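You operate a simulated robot arm through the tools that you are given. There is no shell and no other tool.

Carry out the task below with a simulated robot arm. There is one attempt and no reset: what you move stays moved.

Task
Put things in order on the top of the blue table. At the end: the purple sponge stick stands on top of the small orange pot; the white card (marked "22 cm") from the top of the blue table stands where the clear square jar (marked "FILLER") stood; the clear square jar stands where the purple sponge stick stood; the green card from the top of the blue table stands where the white card stood; whatever was shut is shut again. Leave all else as you found it, and nothing knocked over.

The check looks at the end state, three seconds after you hand in, the way a careful person would. Anything else that was tipped, shoved, dropped, spilled or broken makes it a failure.

Robot
A 6-joint arm with a two-finger gripper, fixed in place. Base frame: the origin is at the foot of the arm, x ahead of it, y to its left, z up; the work surface is at about z = 0. Readings come in cm, degrees, newtons and seconds.
With the tool pointing down near the work surface it reaches from about 24 to 62 cm from the base axis. Its first joint turns from -66.0 to 66.0 degrees. Payload 1.37 kg.
Tool frame: the origin (TCP) lies between the finger pads and is the grasp point; the fingertips stand 2.2 cm ahead of it; z points along the fingers, y is the line along which they close. The gripper opens to 9.2 cm; its body begins 6.5 cm behind the TCP.
Orientation is told as [roll, pitch, yaw] about the base's x, y, z axes, in that order, counted from this pose: with the fingers straight down and closing along the base's y, the tool's x points along the base's -x, its y along +y and its z along -z.

Tools
- The arm moves only by the tool nudge_tool. Its argument "moves" is a list of rows, each a list of 2 entries, a list of its own where there are three numbers: the shift along the tool's x, y, z in cm, then the turn, a rotation vector about the tool's x, y, z in degrees. In form: [[[tx, ty, tz], [ax, ay, az]], ...]. A call has 1 to 20 rows; each row shifts and turns the commanded pose from where the row before left it, along the tool's axes as they then stand. "grip" is the closure in counts, from 0 (fully open) to 255 (shut), set as the call begins (left out, the last holds). A row lasts 0.2 s, in which the tool goes at most 5 cm and 8.6 degrees; a call with a longer step from one row to the next is refused whole, and so is a gripper value outside its range. Where a pose cannot be reached the arm comes as near as it can. A force on the tool above 40 N (or 10 N above the force at the start of the call, whichever is more), or a blocked arm, ends the call early, and 0.2 s more pass. The fingers move at their own pace (about 5.99 cm/s each) and stop on an object; they squeeze with about 26 N. The grip force told is the motor's: it shows also when the fingers shut on nothing. Time passes only in rows, and 0.2 s behind the last, so rows that do not move let the fingers close. The reply holds the time, the measured pose of the TCP, the force on the tool along the base axes, the opening and the grip force, in the units named above and with some noise, with the torque about the TCP (base axes, N m) and any sound that the robot's microphone picked up.
- Cameras (640 x 400 px; columns grow to the right, rows downward): "scene" is fixed at [2.79, -42.2, 59.91]; the picture's right is [0.85, -0.53, 0.00], its down [-0.23, -0.36, -0.91] and it looks along [0.48, 0.77, -0.43] (base axes); focal length 341 px, centre (320, 200). "wrist" rides on the gripper at [7.1, 1.9, -10.2] in the tool frame; the picture's right is [-0.26, 0.97, 0.00], its down [-0.75, -0.21, -0.62] and it looks along [-0.60, -0.16, 0.78] (tool axes); focal length 280 px, centre (320, 200). There is no depth. A picture from a camera that has moved, and an enlarged one, comes with that camera's place and axes in the base frame and with its lens.
- get_image(camera): a new picture of that camera. No time passes.
- close_up(camera, box): a new picture of the part [left, top, right, bottom] of that camera's present view, enlarged. No time passes.
- finish_job(): hands the job in; it is judged then, once.

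Places have to be worked out from the pictures, the camera data and where the tool is seen. Open the gripper and draw the arm clear of the work before you hand the job in, unless the task says otherwise.

The tools are called after "Call:" as name(argument=value, ...) on one line, values as JSON. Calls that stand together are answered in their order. nudge_tool: Moves the arm, as the interface text tells. Its arguments: {"type":"object","properties":{"moves":{"type":"array"},"grip":{"type":"number"}},"required":["moves"]} The other tools are called the same way: get_image (camera) takes a picture; close_up (camera, box) takes an enlarged picture of a part of a camera's view; finish_job () hands the job in.

At the start:

```text
clock: 0.0
eef_pos: [35.58, 25.43, 34.18]
ee_rot: [0.1, -0.1, -0.1]
ft_force: [0.6, 0.6, 0.1]
torque: [0.03, 0.03, 0.0]
opening: 9.2
grasp_force: 0.0
```

scene: 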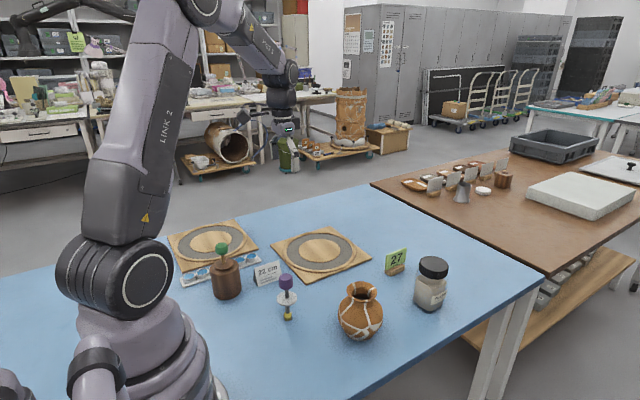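
wrist: 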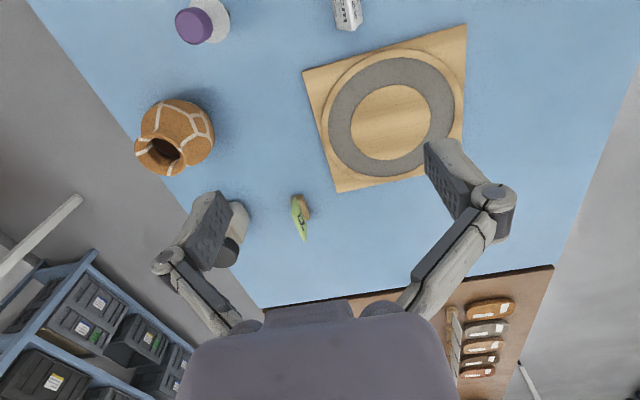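

I start by looking closely at the objects on the blue table in both views.

Call:
close_up(camera="scene", box=[160, 210, 320, 310])

Call:
close_up(camera="scene", box=[310, 230, 470, 350])

Call:
get_image(camera="wrist")

Call:
close_up(camera="scene", box=[240, 240, 320, 330])

```text
4.00 times, centred on (240, 260) of scene
camera zoom: at [2.79, -42.2, 59.91], right [0.85, -0.53, 0.0], down [-0.23, -0.36, -0.91], along [0.48, 0.77, -0.43], focal length 1366 px, centre (640, -40)
```

zoom: 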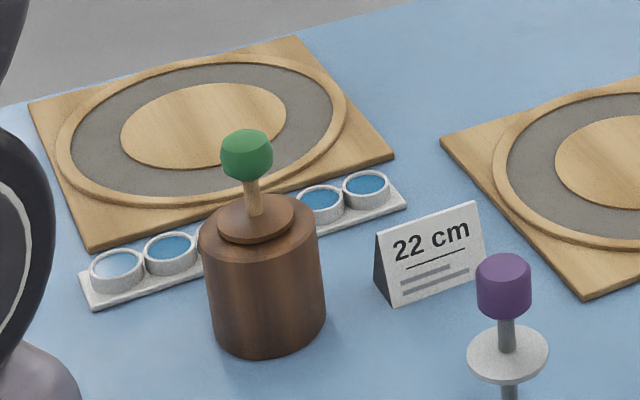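

```text
3.33 times, centred on (390, 290) of scene
camera zoom: at [2.79, -42.2, 59.91], right [0.85, -0.53, 0.0], down [-0.23, -0.36, -0.91], along [0.48, 0.77, -0.43], focal length 1138 px, centre (87, -100)
```

zoom: 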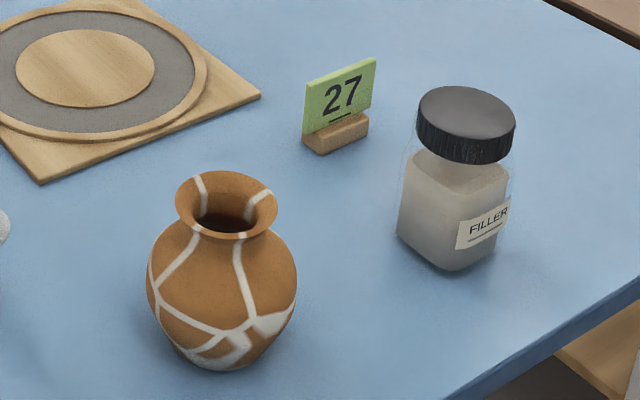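

```text
taken
camera wrist: at [28.45, 27.43, 44.41], right [0.26, 0.96, 0.0], down [0.75, -0.21, 0.63], along [0.6, -0.16, -0.78], focal length 280 px, centre (320, 200)
```

wrist: 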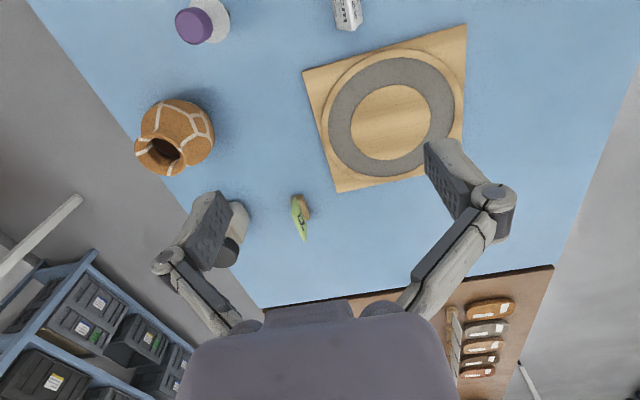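

```text
4.44 times, centred on (280, 285) of scene
camera zoom: at [2.79, -42.2, 59.91], right [0.85, -0.53, 0.0], down [-0.23, -0.36, -0.91], along [0.48, 0.77, -0.43], focal length 1517 px, centre (498, -178)
```

zoom: 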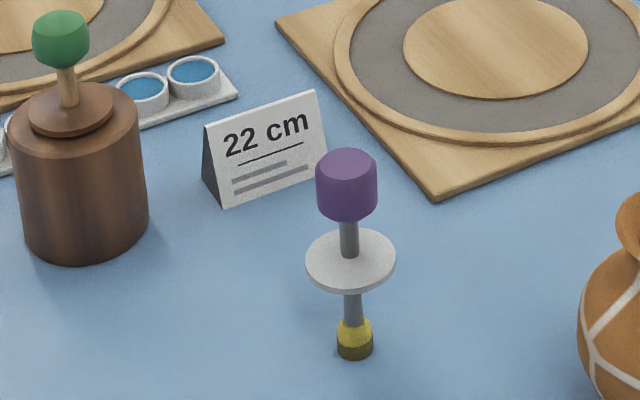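

The scene view puts the sponge stick at about (28.7, 13.8) and 12.5 cm tall, the pot at (40.3, 0.8), the jar at (61.5, 0), the white card at (31, 30) and the green card at (63, 14). I move the open gripper high above the stick to check this with the wrist camera.

Call:
nudge_tool(moves=[[[1.376, -2.326, 2.2], [0, 0, 0]], [[1.376, -2.326, 2.2], [0, 0, 0]], [[1.376, -2.326, 2.2], [0, 0, 0]], [[1.376, -2.326, 2.2], [0, 0, 0]], [[1.376, -2.326, 2.2], [0, 0, 0]], [[0, 0, 0], [0, 0, 0]], [[0, 0, 0], [0, 0, 0]]], grip=0)

Call:
get_image(camera="wrist")

Call:
get_image(camera="scene")

```text
clock: 1.6
eef_pos: [28.47, 13.99, 23.18]
ee_rot: [0.2, -0.1, 0.0]
ft_force: [0.2, 0.1, 1.3]
torque: [0.0, -0.04, 0.02]
opening: 9.18
grasp_force: 0.0
```

```text
taken
camera wrist: at [21.31, 16.13, 33.37], right [0.26, 0.97, 0.0], down [0.75, -0.21, 0.63], along [0.6, -0.16, -0.78], focal length 280 px, centre (320, 200)
```

wrist: 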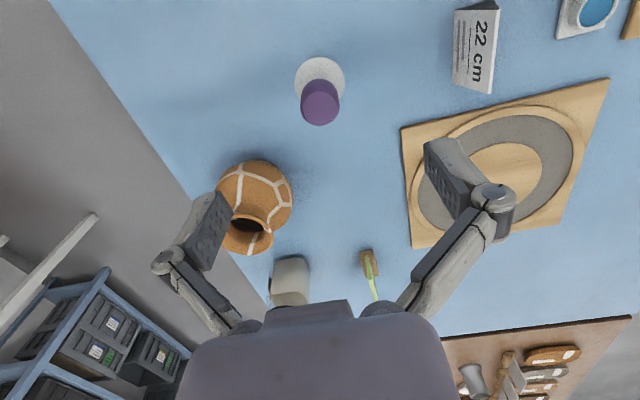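

```text
taken
```

scene: 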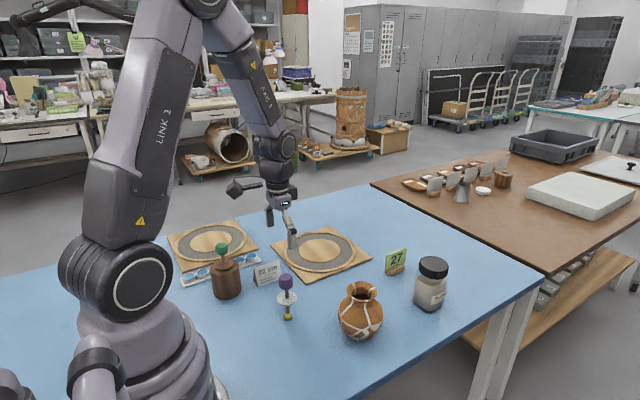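

The gripper hangs over the stick as predicted. I take enlarged wrist views to refine the stick's and pot's positions.

Call:
close_up(camera="wrist", box=[260, 40, 380, 140])

Call:
close_up(camera="wrist", box=[190, 140, 330, 320])

Call:
close_up(camera="wrist", box=[430, 0, 640, 110])

Call:
close_up(camera="wrist", box=[260, 230, 400, 330])

```text
4.00 times, centred on (320, 90) of wrist
camera zoom: at [21.31, 16.13, 33.37], right [0.26, 0.97, 0.0], down [0.75, -0.21, 0.63], along [0.6, -0.16, -0.78], focal length 1122 px, centre (320, 640)
```

zoom: 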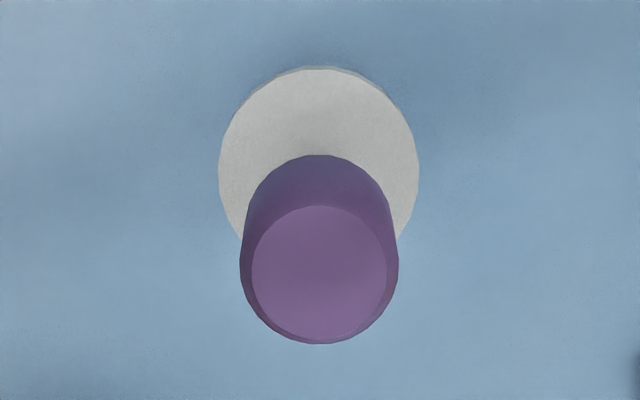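

```text
2.22 times, centred on (260, 230) of wrist
camera zoom: at [21.31, 16.13, 33.37], right [0.26, 0.97, 0.0], down [0.75, -0.21, 0.63], along [0.6, -0.16, -0.78], focal length 623 px, centre (453, 133)
```

zoom: 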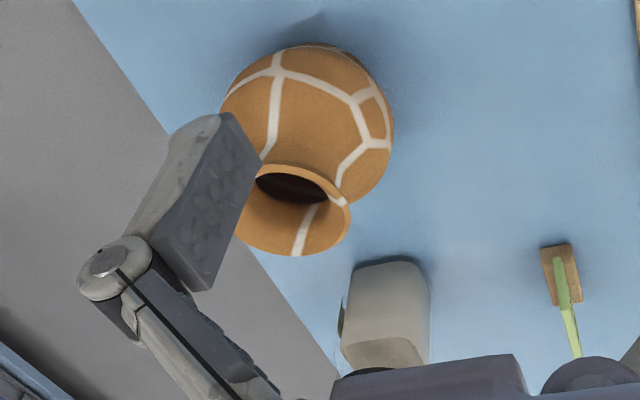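

```text
3.05 times, centred on (535, 55) of wrist
camera zoom: at [21.31, 16.13, 33.37], right [0.26, 0.97, 0.0], down [0.75, -0.21, 0.63], along [0.6, -0.16, -0.78], focal length 854 px, centre (-335, 642)
```

zoom: 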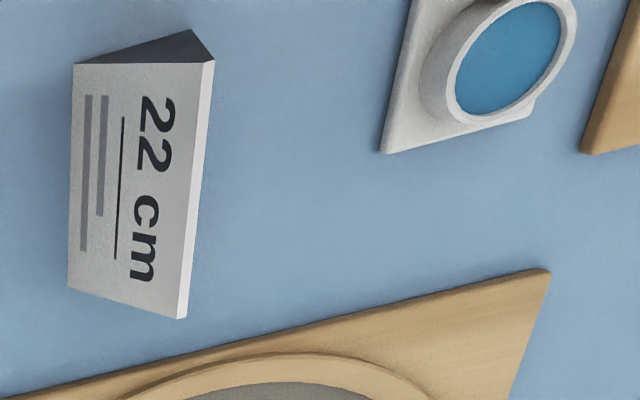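

```text
4.00 times, centred on (330, 280) of wrist
camera zoom: at [21.31, 16.13, 33.37], right [0.26, 0.97, 0.0], down [0.75, -0.21, 0.63], along [0.6, -0.16, -0.78], focal length 1122 px, centre (280, -120)
```

zoom: 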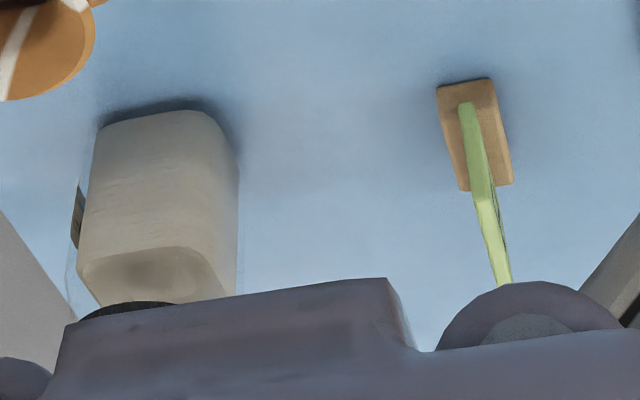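

Wrist view puts the stick's axis at about (28.7, 14.1), with its purple head from z 9.8 to 12.5. I lower the open fingers around the head and check before closing.

Call:
nudge_tool(moves=[[[-0.2, 0.1, 2], [0, 0, 0]], [[0, 0, 2], [0, 0, 0]], [[0, 0, 2], [0, 0, 0]], [[0, 0, 2], [0, 0, 0]], [[0, 0, 2], [0, 0, 0]], [[0, 0, 2], [0, 0, 0]], [[0, 0, 0], [0, 0, 0]], [[0, 0, 0], [0, 0, 0]]], grip=0)

Call:
get_image(camera="wrist")

Call:
close_up(camera="scene", box=[230, 210, 390, 330])

```text
clock: 3.4
eef_pos: [28.83, 13.81, 11.22]
ee_rot: [0.1, -0.1, 0.0]
ft_force: [-0.2, -0.4, -0.2]
torque: [-0.01, 0.01, 0.02]
opening: 9.2
grasp_force: 0.1
```

```text
taken
camera wrist: at [21.73, 15.76, 21.29], right [0.26, 0.96, 0.0], down [0.75, -0.21, 0.63], along [0.6, -0.16, -0.78], focal length 280 px, centre (320, 200)
```

wrist: 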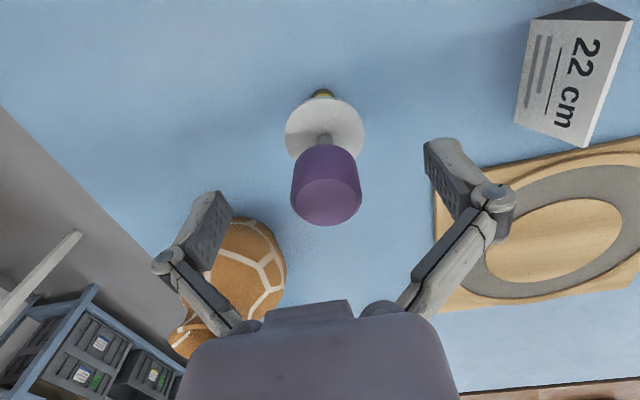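

```text
3.33 times, centred on (310, 270) of scene
camera zoom: at [2.79, -42.2, 59.91], right [0.85, -0.53, 0.0], down [-0.23, -0.36, -0.91], along [0.48, 0.77, -0.43], focal length 1138 px, centre (353, -33)
```

zoom: 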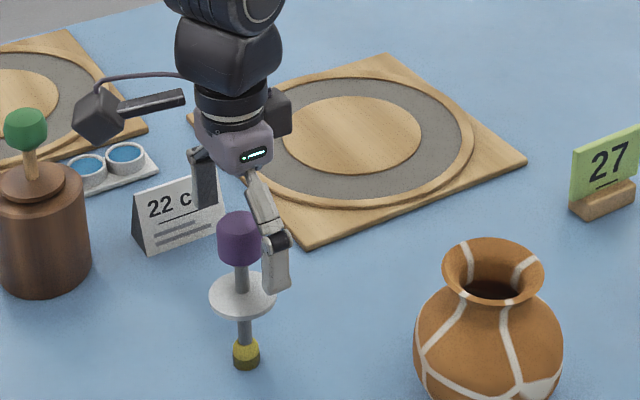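

The head is between the fingers. I zoom in on the wrist view to check how well it is centred before closing.

Call:
close_up(camera="wrist", box=[200, 80, 500, 268])

```text
2.13 times, centred on (350, 174) of wrist
camera zoom: at [21.73, 15.76, 21.29], right [0.26, 0.96, 0.0], down [0.75, -0.21, 0.63], along [0.6, -0.16, -0.78], focal length 597 px, centre (256, 255)
```

zoom: 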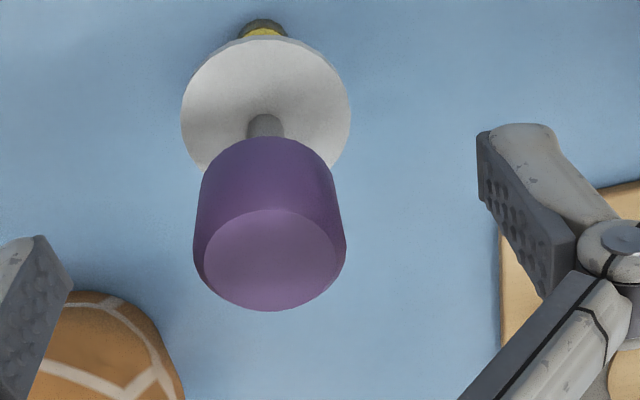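

The head is about 0.35 cm toward +y and 0.13 cm toward −x of the grasp point. I correct by that much, then close on it.

Call:
nudge_tool(moves=[[[0.13, 0.35, 0], [0, 0, 0]], [[0, 0, 0], [0, 0, 0]], [[0, 0, 0], [0, 0, 0]]], grip=0)

Call:
close_up(camera="wrist", box=[200, 80, 500, 268])

```text
clock: 4.2
eef_pos: [28.75, 14.3, 11.1]
ee_rot: [0.0, -0.2, 0.0]
ft_force: [-0.3, 0.6, -0.4]
torque: [0.01, 0.0, 0.03]
opening: 9.18
grasp_force: 0.1
```

```text
2.13 times, centred on (350, 174) of wrist
camera zoom: at [21.62, 16.24, 21.34], right [0.26, 0.96, 0.0], down [0.75, -0.21, 0.63], along [0.6, -0.16, -0.78], focal length 597 px, centre (256, 255)
```

zoom: 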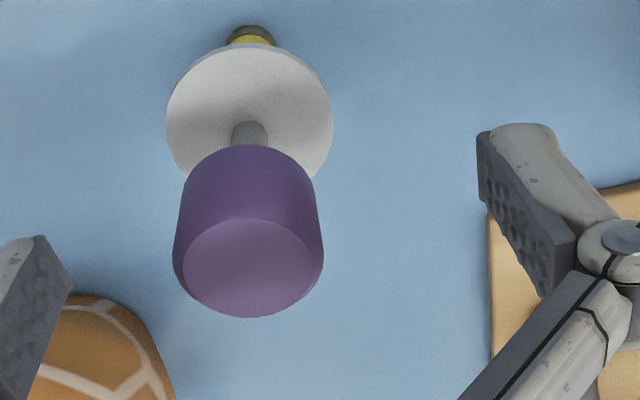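

Now centred within about 1 mm. Closing on the head.

Call:
nudge_tool(moves=[[[0, 0, 0], [0, 0, 0]], [[0, 0, 0], [0, 0, 0]], [[0, 0, 0], [0, 0, 0]], [[0, 0, 0], [0, 0, 0]], [[0, 0, 0], [0, 0, 0]]], grip=255)

Call:
close_up(camera="wrist", box=[200, 80, 500, 268])

Call:
close_up(camera="scene", box=[230, 210, 390, 330])

```text
clock: 5.4
eef_pos: [28.55, 14.18, 11.15]
ee_rot: [0.2, 0.0, 0.0]
ft_force: [-0.6, -1.4, 4.7]
torque: [-0.16, -0.06, 0.02]
opening: 2.88
grasp_force: 25.9
```

```text
2.13 times, centred on (350, 174) of wrist
camera zoom: at [21.62, 16.23, 21.34], right [0.26, 0.96, 0.0], down [0.75, -0.21, 0.63], along [0.6, -0.16, -0.78], focal length 597 px, centre (256, 255)
```

zoom: 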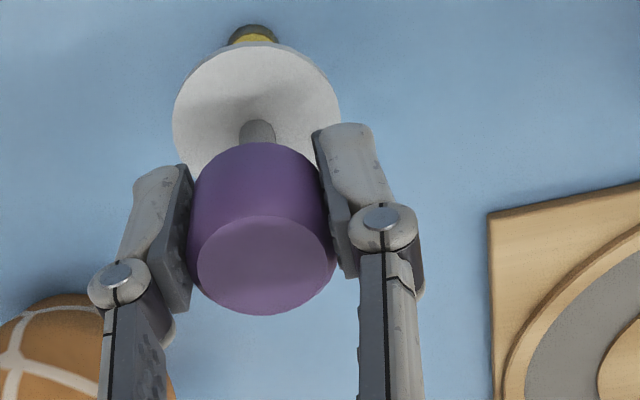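

```text
3.33 times, centred on (310, 270) of scene
camera zoom: at [2.79, -42.2, 59.91], right [0.85, -0.53, 0.0], down [-0.23, -0.36, -0.91], along [0.48, 0.77, -0.42], focal length 1138 px, centre (353, -33)
```

zoom: 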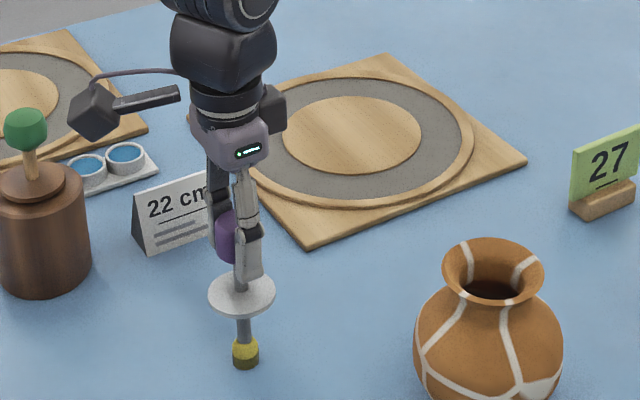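

Grip is firm at 2.9 cm opening and the stick stands upright in the fingers. I lift it slowly straight up about 16 cm.

Call:
nudge_tool(moves=[[[0, 0, -0.5], [0, 0, 0]], [[0, 0, -1], [0, 0, 0]], [[0, 0, -2], [0, 0, 0]], [[0, 0, -2.5], [0, 0, 0]], [[0, 0, -2.5], [0, 0, 0]], [[0, 0, -2.5], [0, 0, 0]], [[0, 0, -2.5], [0, 0, 0]], [[0, 0, -1.5], [0, 0, 0]], [[0, 0, -1], [0, 0, 0]], [[0, 0, 0], [0, 0, 0]], [[0, 0, 0], [0, 0, 0]]], grip=255)

Call:
get_image(camera="wrist")

Call:
get_image(camera="scene")

```text
clock: 7.8
eef_pos: [28.77, 14.18, 27.25]
ee_rot: [0.2, -0.1, 0.0]
ft_force: [0.1, 0.1, -0.2]
torque: [0.0, -0.01, 0.0]
opening: 2.88
grasp_force: 26.2
```

```text
taken
camera wrist: at [21.65, 16.14, 37.36], right [0.26, 0.96, 0.0], down [0.75, -0.21, 0.63], along [0.6, -0.16, -0.78], focal length 280 px, centre (320, 200)
```

wrist: 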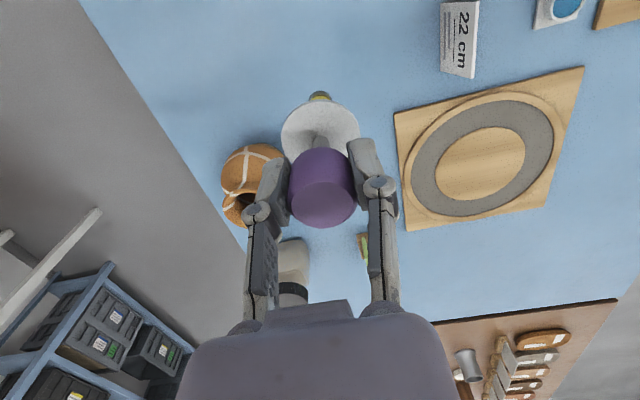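

```text
taken
```

scene: 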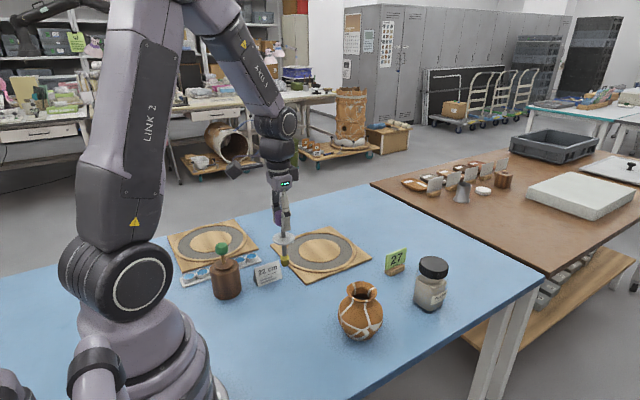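

The stick is held and hangs straight; its bottom is at about z 16. I carry it toward the pot, staying above the rim height, and look again to pin down the pot's mouth.

Call:
nudge_tool(moves=[[[-0.7, -0.75, -0.3], [0, 0, 0]], [[-1.4, -1.5, -0.5], [0, 0, 0]], [[-1.6, -1.7, 0], [0, 0, 0]], [[-1.6, -1.7, 0], [0, 0, 0]], [[-1.6, -1.7, 0], [0, 0, 0]], [[-1.2, -1.2, 0], [0, 0, 0]], [[-0.7, -0.7, 0], [0, 0, 0]], [[0, 0, 0], [0, 0, 0]], [[0, 0, 0], [0, 0, 0]]], grip=255)

Call:
get_image(camera="wrist")

Call:
get_image(camera="scene")

```text
clock: 9.8
eef_pos: [37.35, 5.0, 27.95]
ee_rot: [0.1, -0.1, 0.1]
ft_force: [0.3, 0.2, -0.5]
torque: [0.05, -0.02, 0.02]
opening: 2.9
grasp_force: 26.6
```

```text
taken
camera wrist: at [30.32, 6.9, 38.31], right [0.26, 0.96, 0.0], down [0.75, -0.21, 0.63], along [0.6, -0.16, -0.78], focal length 280 px, centre (320, 200)
```

wrist: 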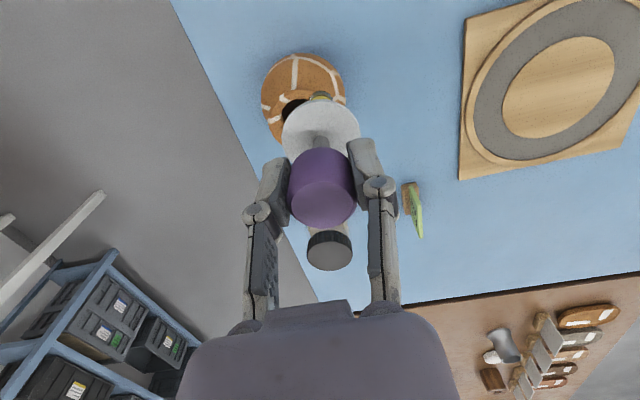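

```text
taken
```

scene: 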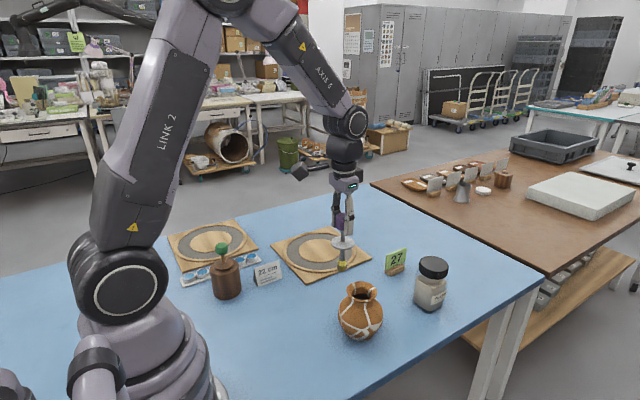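

Call:
close_up(camera="wrist", box=[230, 30, 390, 130])

Call:
close_up(camera="scene", box=[300, 230, 460, 350])

```text
4.00 times, centred on (310, 80) of wrist
camera zoom: at [30.32, 6.9, 38.31], right [0.26, 0.96, 0.0], down [0.75, -0.21, 0.63], along [0.6, -0.16, -0.78], focal length 1122 px, centre (360, 680)
```

zoom: 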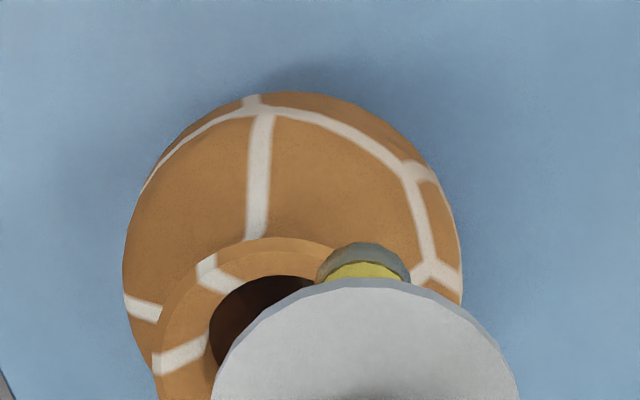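

```text
3.33 times, centred on (380, 290) of scene
camera zoom: at [2.79, -42.2, 59.91], right [0.85, -0.53, 0.0], down [-0.23, -0.36, -0.91], along [0.48, 0.77, -0.43], focal length 1138 px, centre (120, -100)
```

zoom: 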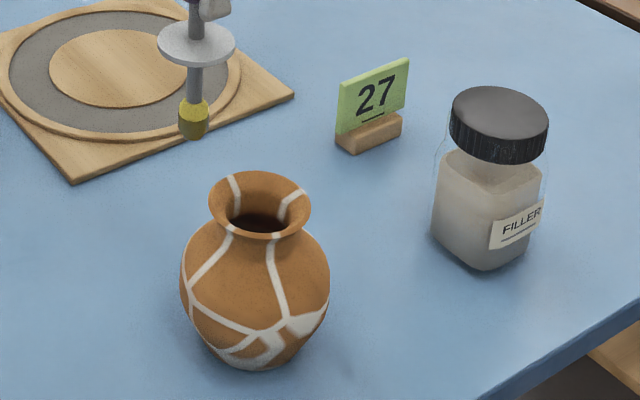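

Both views now agree on the pot's axis at about (40.7, 2.0), with the rim at about z 11.2. I move the stick right above the mouth and check alignment.

Call:
nudge_tool(moves=[[[-0.6, -0.6, 0], [0, 0, 0]], [[-1.0, -0.9, 0], [0, 0, 0]], [[-1.0, -0.9, 0], [0, 0, 0]], [[-0.65, -0.6, 0], [0, 0, 0]], [[0, 0, 1.5], [0, 0, 0]], [[0, 0, 1.5], [0, 0, 0]], [[0, 0, 0], [0, 0, 0]], [[0, 0, 0], [0, 0, 0]]], grip=255)

Call:
close_up(camera="wrist", box=[230, 30, 390, 130])

Call:
close_up(camera="scene", box=[300, 230, 460, 350])

```text
clock: 11.6
eef_pos: [40.65, 2.09, 24.86]
ee_rot: [0.1, 0.1, 0.1]
ft_force: [0.4, 0.4, -0.1]
torque: [-0.01, -0.03, -0.01]
opening: 2.9
grasp_force: 26.0
```

```text
4.00 times, centred on (310, 80) of wrist
camera zoom: at [33.63, 4.01, 35.15], right [0.26, 0.96, 0.0], down [0.75, -0.21, 0.63], along [0.6, -0.16, -0.78], focal length 1122 px, centre (360, 680)
```

zoom: 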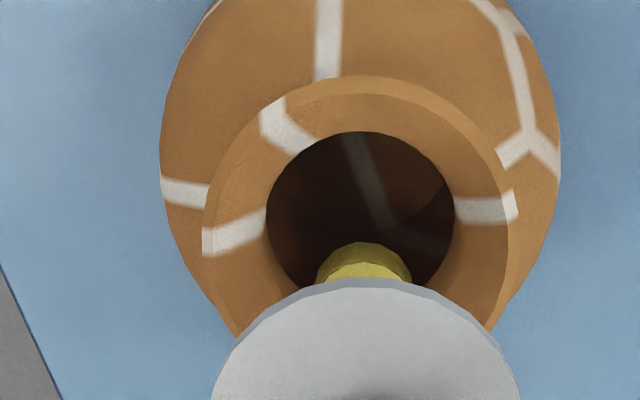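

```text
3.33 times, centred on (380, 290) of scene
camera zoom: at [2.79, -42.2, 59.91], right [0.85, -0.53, 0.0], down [-0.23, -0.36, -0.91], along [0.48, 0.77, -0.43], focal length 1138 px, centre (120, -100)
```

zoom: 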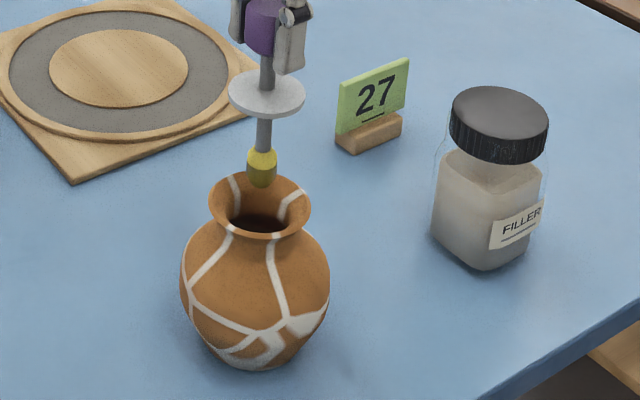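

The tip is over the mouth in both views, within about 3 mm. I lower slowly so that the tip enters the mouth while the disc stays above the rim, then check again.

Call:
nudge_tool(moves=[[[0, 0, 1.2], [0, 0, 0]], [[0, 0, 1.2], [0, 0, 0]], [[0, 0, 1.2], [0, 0, 0]], [[0, 0, 1.2], [0, 0, 0]], [[0, 0, 1.2], [0, 0, 0]], [[0, 0, 0.6], [0, 0, 0]], [[0, 0, 0], [0, 0, 0]], [[0, 0, 0], [0, 0, 0]]], grip=255)

Call:
get_image(camera="wrist")

Call:
close_up(camera="scene", box=[310, 240, 410, 350])

Call:
close_up(camera="wrist", box=[220, 50, 420, 175])

```text
clock: 12.8
eef_pos: [40.97, 1.97, 19.72]
ee_rot: [0.1, -0.3, 0.0]
ft_force: [-3.4, 0.0, 14.8]
torque: [-0.01, 0.24, 0.02]
opening: 2.88
grasp_force: 26.4
stopped in row 5: the force on the tool passed its limit at 60 N (the readings are from after the stop); the commanded pose is now the measured one
```

```text
taken
camera wrist: at [33.82, 3.98, 29.92], right [0.26, 0.97, 0.0], down [0.75, -0.21, 0.63], along [0.61, -0.16, -0.78], focal length 280 px, centre (320, 200)
```

wrist: 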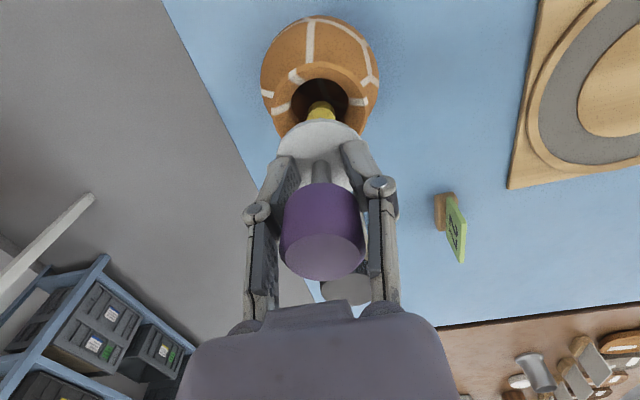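

```text
3.64 times, centred on (360, 295) of scene
camera zoom: at [2.78, -42.2, 59.91], right [0.85, -0.53, 0.0], down [-0.23, -0.36, -0.91], along [0.48, 0.77, -0.42], focal length 1242 px, centre (174, -146)
```

zoom: 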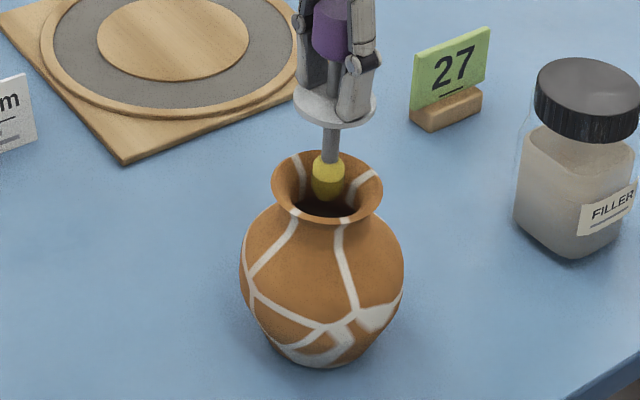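

```text
3.20 times, centred on (320, 112) of wrist
camera zoom: at [33.82, 3.98, 29.92], right [0.26, 0.97, 0.0], down [0.75, -0.21, 0.63], along [0.61, -0.16, -0.78], focal length 897 px, centre (320, 480)
```

zoom: 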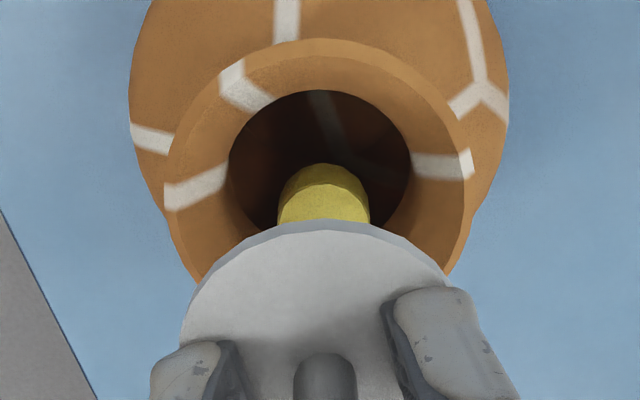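

The force limit stopped the descent: the tip met something at rim height (z ≈ 11.3), and the stick slid about 2.7 cm up through the fingers; the pot has not moved. I back off half a centimetre to take the load off, then look again.

Call:
nudge_tool(moves=[[[0, 0, -0.3], [0, 0, 0]], [[0, 0, -0.4], [0, 0, 0]], [[0, 0, 0], [0, 0, 0]], [[0, 0, 0], [0, 0, 0]]], grip=255)

Call:
close_up(camera="wrist", box=[220, 20, 420, 300])

Call:
close_up(camera="scene", box=[330, 230, 400, 300])

```text
clock: 13.8
eef_pos: [40.93, 2.01, 20.32]
ee_rot: [0.1, -0.3, 0.0]
ft_force: [0.5, -0.6, -0.3]
torque: [-0.03, -0.01, 0.0]
opening: 2.86
grasp_force: 25.8
```

```text
1.43 times, centred on (320, 160) of wrist
camera zoom: at [33.81, 3.98, 30.53], right [0.26, 0.97, 0.0], down [0.75, -0.21, 0.63], along [0.61, -0.16, -0.78], focal length 401 px, centre (320, 257)
```

zoom: 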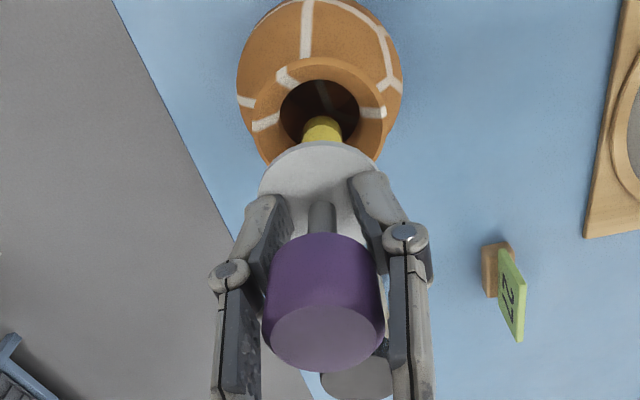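

```text
5.71 times, centred on (365, 265) of scene
camera zoom: at [2.79, -42.2, 59.91], right [0.85, -0.53, 0.0], down [-0.23, -0.36, -0.91], along [0.48, 0.77, -0.43], focal length 1951 px, centre (63, -171)
```

zoom: 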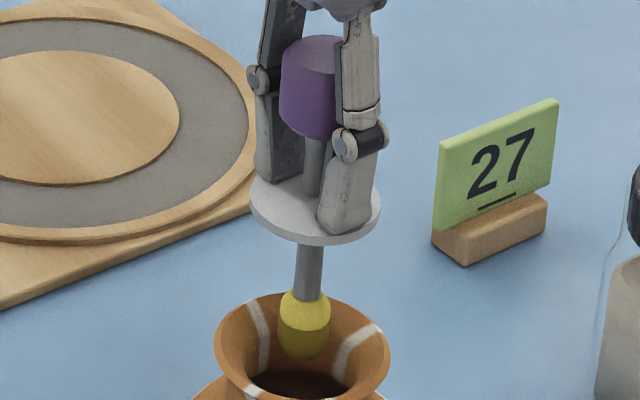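

Load is off and the stick hangs free with its tip just above the mouth. The pot's centre looks slightly nearer the base (x ≈ 40.5), so I shift 0.4 cm that way and feel downward very gently to see whether the mouth is open.

Call:
nudge_tool(moves=[[[0.4, 0, 0], [0, 0, 0]], [[0, 0, 0], [0, 0, 0]], [[0, 0, 0.2], [0, 0, 0]], [[0, 0, 0.2], [0, 0, 0]], [[0, 0, 0.15], [0, 0, 0]], [[0, 0, 0.15], [0, 0, 0]], [[0, 0, 0.15], [0, 0, 0]], [[0, 0, 0.15], [0, 0, 0]], [[0, 0, 0.15], [0, 0, 0]], [[0, 0, 0.15], [0, 0, 0]]], grip=255)

Call:
close_up(camera="wrist", box=[220, 20, 420, 300])

Call:
close_up(camera="scene", box=[330, 230, 400, 300])

```text
clock: 15.5
eef_pos: [40.66, 1.94, 19.66]
ee_rot: [0.2, -0.4, 0.0]
ft_force: [-3.1, 0.1, 11.1]
torque: [-0.01, 0.21, -0.01]
opening: 2.92
grasp_force: 26.5
stopped in row 8: the force on the tool passed its limit at 45 N (the readings are from after the stop); the commanded pose is now the measured one
```

```text
1.43 times, centred on (320, 160) of wrist
camera zoom: at [33.46, 3.9, 29.87], right [0.26, 0.97, 0.0], down [0.75, -0.21, 0.63], along [0.61, -0.16, -0.78], focal length 401 px, centre (320, 257)
```

zoom: 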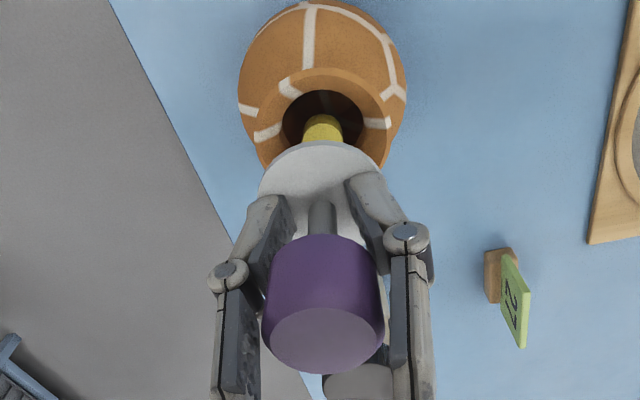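

```text
5.71 times, centred on (365, 265) of scene
camera zoom: at [2.79, -42.2, 59.91], right [0.85, -0.53, 0.0], down [-0.23, -0.36, -0.91], along [0.48, 0.77, -0.42], focal length 1951 px, centre (63, -171)
```

zoom: 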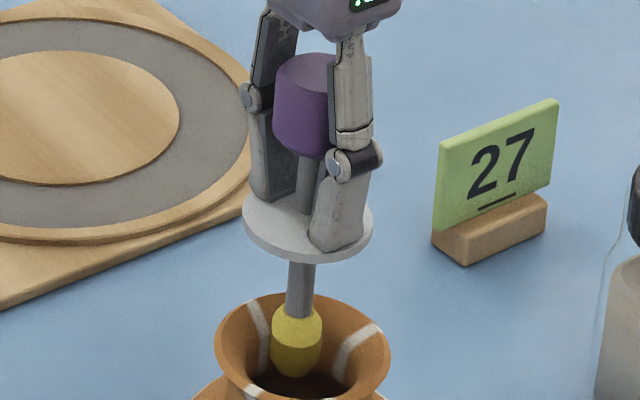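

It met resistance at the same height, with a small push toward −x, so the tip may be catching the far side of the neck. I lift off, move another half centimetre toward −x, and feel again gently.

Call:
nudge_tool(moves=[[[0, 0, -0.3], [0, 0, 0]], [[0, 0, -0.3], [0, 0, 0]], [[0.5, 0, 0], [0, 0, 0]], [[0, 0, 0], [0, 0, 0]], [[0, 0, 0.2], [0, 0, 0]], [[0, 0, 0.15], [0, 0, 0]], [[0, 0, 0.1], [0, 0, 0]], [[0, 0, 0.1], [0, 0, 0]], [[0, 0, 0.1], [0, 0, 0]], [[0, 0, 0.1], [0, 0, 0]], [[0, 0, 0.1], [0, 0, 0]], [[0, 0, 0.1], [0, 0, 0]], [[0, 0, 0.1], [0, 0, 0]]], grip=255)

Call:
close_up(camera="wrist", box=[220, 20, 420, 300])

Call:
close_up(camera="scene", box=[330, 230, 400, 300])

```text
clock: 17.9
eef_pos: [40.04, 1.91, 19.72]
ee_rot: [0.2, -0.6, 0.0]
ft_force: [-3.1, -0.1, 9.7]
torque: [-0.09, 0.15, 0.02]
opening: 3.04
grasp_force: 26.4
stopped in row 11: the force on the tool passed its limit at 43 N (the readings are from after the stop); the commanded pose is now the measured one
```

```text
1.43 times, centred on (320, 160) of wrist
camera zoom: at [32.95, 3.94, 29.8], right [0.26, 0.97, 0.01], down [0.75, -0.21, 0.63], along [0.61, -0.16, -0.77], focal length 401 px, centre (320, 257)
```

zoom: 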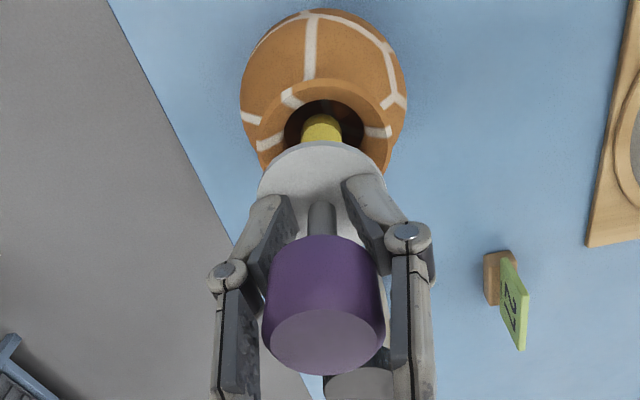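

```text
5.71 times, centred on (365, 265) of scene
camera zoom: at [2.79, -42.2, 59.91], right [0.85, -0.53, 0.0], down [-0.23, -0.36, -0.91], along [0.48, 0.77, -0.42], focal length 1951 px, centre (63, -171)
```

zoom: 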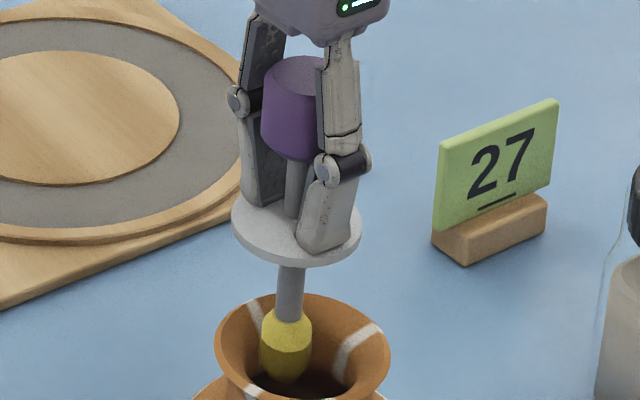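

Three spots across the mouth all stop the tip at the same height (z ≈ 11.25) and the stick stays upright, so the mouth acts as a solid seat: the stick has to stand on it. I lift slightly, centre it at x ≈ 40.35, and settle it until contact is only light.

Call:
nudge_tool(moves=[[[0, 0, -0.2], [0, 0, 0]], [[0, 0, -0.2], [0, 0, 0]], [[-0.3, 0, 0], [0, 0, 0]], [[0, 0, 0], [0, 0, 0]], [[0, 0, 0], [0, 0, 0]]], grip=255)

Call:
close_up(camera="wrist", box=[220, 20, 420, 145])

Call:
close_up(camera="scene", box=[320, 230, 400, 350])

```text
clock: 19.1
eef_pos: [40.39, 2.0, 19.97]
ee_rot: [0.2, -0.6, 0.0]
ft_force: [-0.2, 0.2, -0.8]
torque: [-0.01, 0.0, 0.03]
opening: 3.0
grasp_force: 26.1
```

```text
3.20 times, centred on (320, 82) of wrist
camera zoom: at [33.22, 3.99, 30.18], right [0.26, 0.97, 0.01], down [0.75, -0.21, 0.63], along [0.61, -0.16, -0.77], focal length 897 px, centre (320, 576)
```

zoom: 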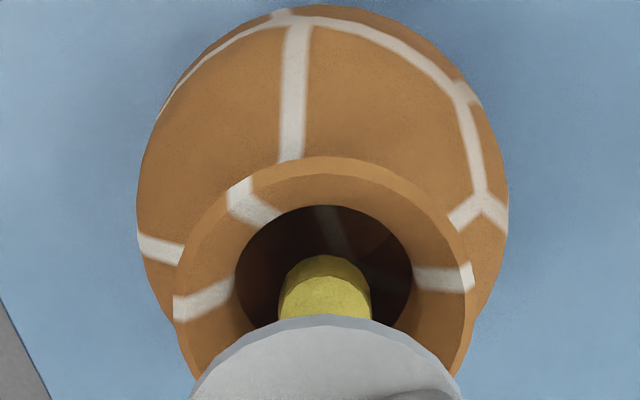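

```text
3.33 times, centred on (360, 290) of scene
camera zoom: at [2.79, -42.2, 59.91], right [0.85, -0.53, 0.0], down [-0.23, -0.36, -0.91], along [0.48, 0.77, -0.43], focal length 1138 px, centre (187, -100)
```

zoom: 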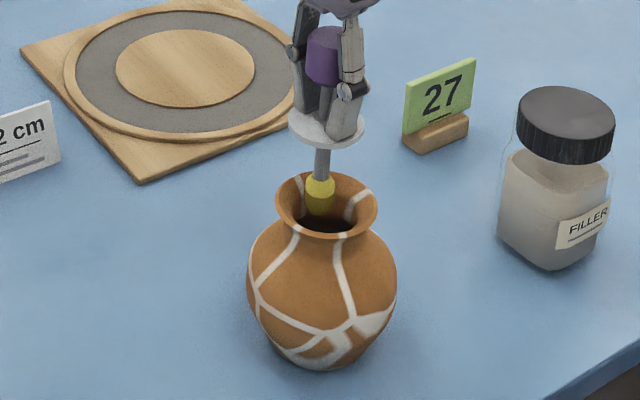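

Free of load at z 19.97 and well centred in the mouth. I lower in 0.1 cm steps, watching the force.

Call:
nudge_tool(moves=[[[0, 0, 0.1], [0, 0, 0]], [[0, 0, 0], [0, 0, 0]], [[0, 0, 0], [0, 0, 0]]], grip=255)

Call:
nudge_tool(moves=[[[0, 0, 0.1], [0, 0, 0]], [[0, 0, 0], [0, 0, 0]], [[0, 0, 0], [0, 0, 0]]], grip=255)

```text
clock: 19.9
eef_pos: [40.41, 2.01, 19.94]
ee_rot: [0.1, -0.7, 0.0]
ft_force: [0.3, -0.1, -1.4]
torque: [-0.02, -0.03, -0.03]
opening: 3.02
grasp_force: 26.1
```

```text
clock: 20.6
eef_pos: [40.58, 2.1, 19.89]
ee_rot: [0.2, -0.5, 0.1]
ft_force: [0.3, 1.3, 0.0]
torque: [0.0, -0.02, 0.0]
opening: 3.06
grasp_force: 25.8
```

Still no load. Continuing downward in small steps.

Call:
nudge_tool(moves=[[[0, 0, 0.1], [0, 0, 0]], [[0, 0, 0], [0, 0, 0]], [[0, 0, 0], [0, 0, 0]]], grip=255)

Call:
nudge_tool(moves=[[[0, 0, 0.06], [0, 0, 0]], [[0, 0, 0], [0, 0, 0]], [[0, 0, 0], [0, 0, 0]]], grip=255)

```text
clock: 21.4
eef_pos: [40.48, 2.08, 19.62]
ee_rot: [0.3, -0.6, 0.0]
ft_force: [0.4, -0.3, -0.7]
torque: [0.03, -0.01, 0.0]
opening: 3.11
grasp_force: 25.8
```

```text
clock: 22.2
eef_pos: [40.45, 2.02, 19.57]
ee_rot: [0.2, -0.7, 0.0]
ft_force: [-0.1, -0.1, 9.0]
torque: [-0.07, -0.06, 0.01]
opening: 3.15
grasp_force: 26.4
```

Contact at 9 N now, but the opening is creeping wider (3.15), so I check how the head sits in the fingers before releasing.

Call:
close_up(camera="wrist", box=[220, 20, 420, 300])

Call:
close_up(camera="scene", box=[330, 230, 400, 300])

```text
1.43 times, centred on (320, 160) of wrist
camera zoom: at [33.24, 4.02, 29.71], right [0.26, 0.96, 0.01], down [0.75, -0.21, 0.63], along [0.61, -0.16, -0.77], focal length 401 px, centre (320, 257)
```

zoom: 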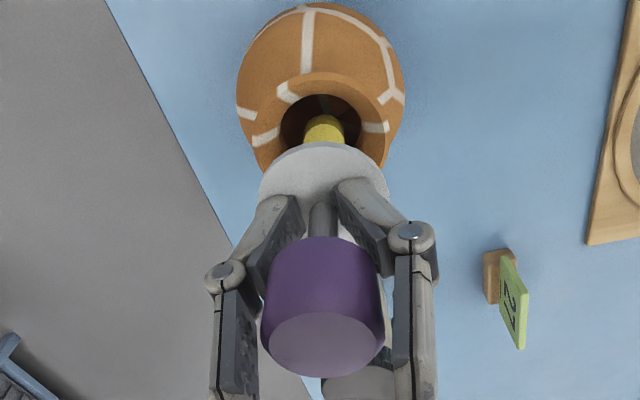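

```text
5.71 times, centred on (365, 265) of scene
camera zoom: at [2.79, -42.2, 59.91], right [0.85, -0.53, 0.0], down [-0.23, -0.36, -0.91], along [0.48, 0.77, -0.42], focal length 1951 px, centre (63, -171)
```

zoom: 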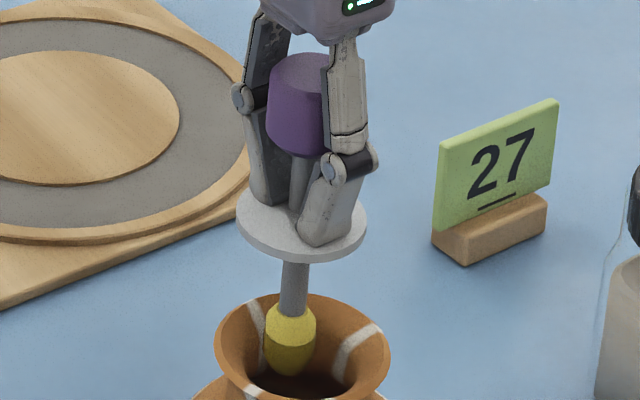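

The finger pads have pivoted a little because the head sits high in them, but the stick is upright and centred in the mouth. I take the load off by a hair, then open in small stages.

Call:
nudge_tool(moves=[[[0, 0, -0.04], [0, 0, 0]], [[0, 0, 0], [0, 0, 0]]], grip=255)

Call:
nudge_tool(moves=[[[0, 0, 0], [0, 0, 0]], [[0, 0, 0], [0, 0, 0]], [[0, 0, 0], [0, 0, 0]]], grip=160)

Call:
close_up(camera="wrist", box=[220, 20, 420, 300])

Call:
close_up(camera="scene", box=[330, 230, 400, 300])

```text
clock: 22.9
eef_pos: [40.34, 1.98, 19.58]
ee_rot: [0.2, -0.5, -0.1]
ft_force: [0.4, 0.7, -0.5]
torque: [-0.02, -0.01, 0.01]
opening: 3.17
grasp_force: 26.6
```

```text
clock: 23.6
eef_pos: [40.35, 2.09, 19.51]
ee_rot: [0.2, -0.6, 0.0]
ft_force: [0.2, 0.4, 5.6]
torque: [-0.01, 0.0, 0.03]
opening: 3.67
grasp_force: 2.5
```

```text
1.43 times, centred on (320, 160) of wrist
camera zoom: at [33.21, 4.02, 29.77], right [0.26, 0.96, 0.01], down [0.75, -0.21, 0.63], along [0.61, -0.16, -0.77], focal length 401 px, centre (320, 257)
```

zoom: 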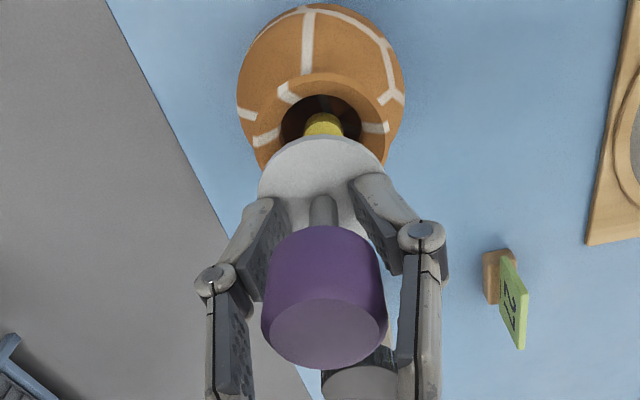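

```text
5.71 times, centred on (365, 265) of scene
camera zoom: at [2.79, -42.2, 59.91], right [0.85, -0.53, 0.0], down [-0.23, -0.36, -0.91], along [0.48, 0.77, -0.42], focal length 1951 px, centre (63, -171)
```

zoom: 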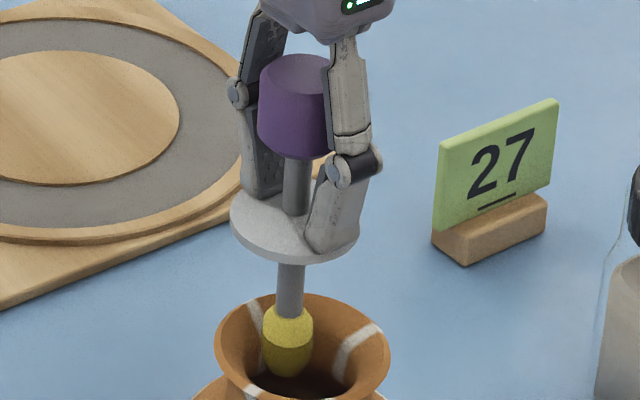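

With the fingers eased, the stick shifted about 2 mm and the fingertips are pressing on its disc with 5.6 N. I raise the tool by 0.15 cm to remove that pressure and see whether the stick stands by itself.

Call:
nudge_tool(moves=[[[0, 0, -0.05], [0, 0, 0]], [[0, 0, -0.05], [0, 0, 0]], [[0, 0, -0.05], [0, 0, 0]]], grip=160)

Call:
close_up(camera="wrist", box=[220, 20, 420, 300])

Call:
close_up(camera="scene", box=[330, 230, 400, 300])

```text
clock: 24.4
eef_pos: [40.4, 1.97, 19.71]
ee_rot: [0.2, -0.7, 0.0]
ft_force: [0.4, 0.3, 3.5]
torque: [-0.03, -0.02, -0.03]
opening: 3.55
grasp_force: 2.1
```

```text
1.43 times, centred on (320, 160) of wrist
camera zoom: at [33.17, 3.99, 29.87], right [0.26, 0.96, 0.01], down [0.75, -0.21, 0.63], along [0.61, -0.16, -0.77], focal length 401 px, centre (320, 257)
```

zoom: 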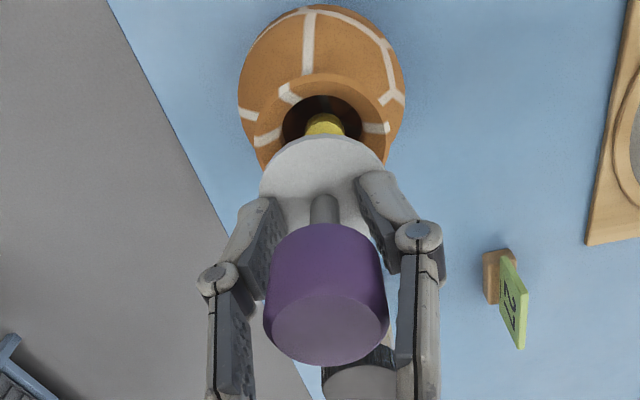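

```text
5.71 times, centred on (365, 265) of scene
camera zoom: at [2.79, -42.2, 59.91], right [0.85, -0.53, 0.0], down [-0.23, -0.36, -0.91], along [0.48, 0.77, -0.42], focal length 1951 px, centre (63, -171)
```

zoom: 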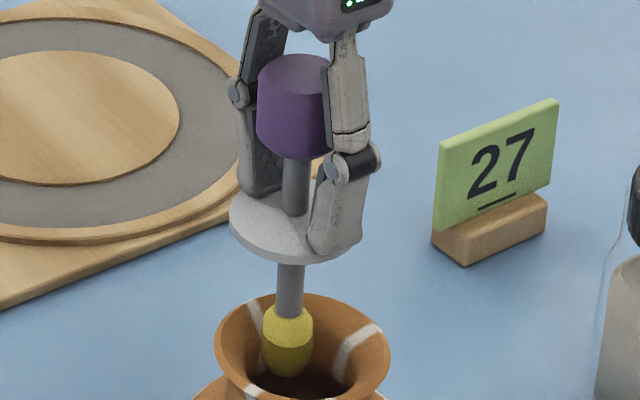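

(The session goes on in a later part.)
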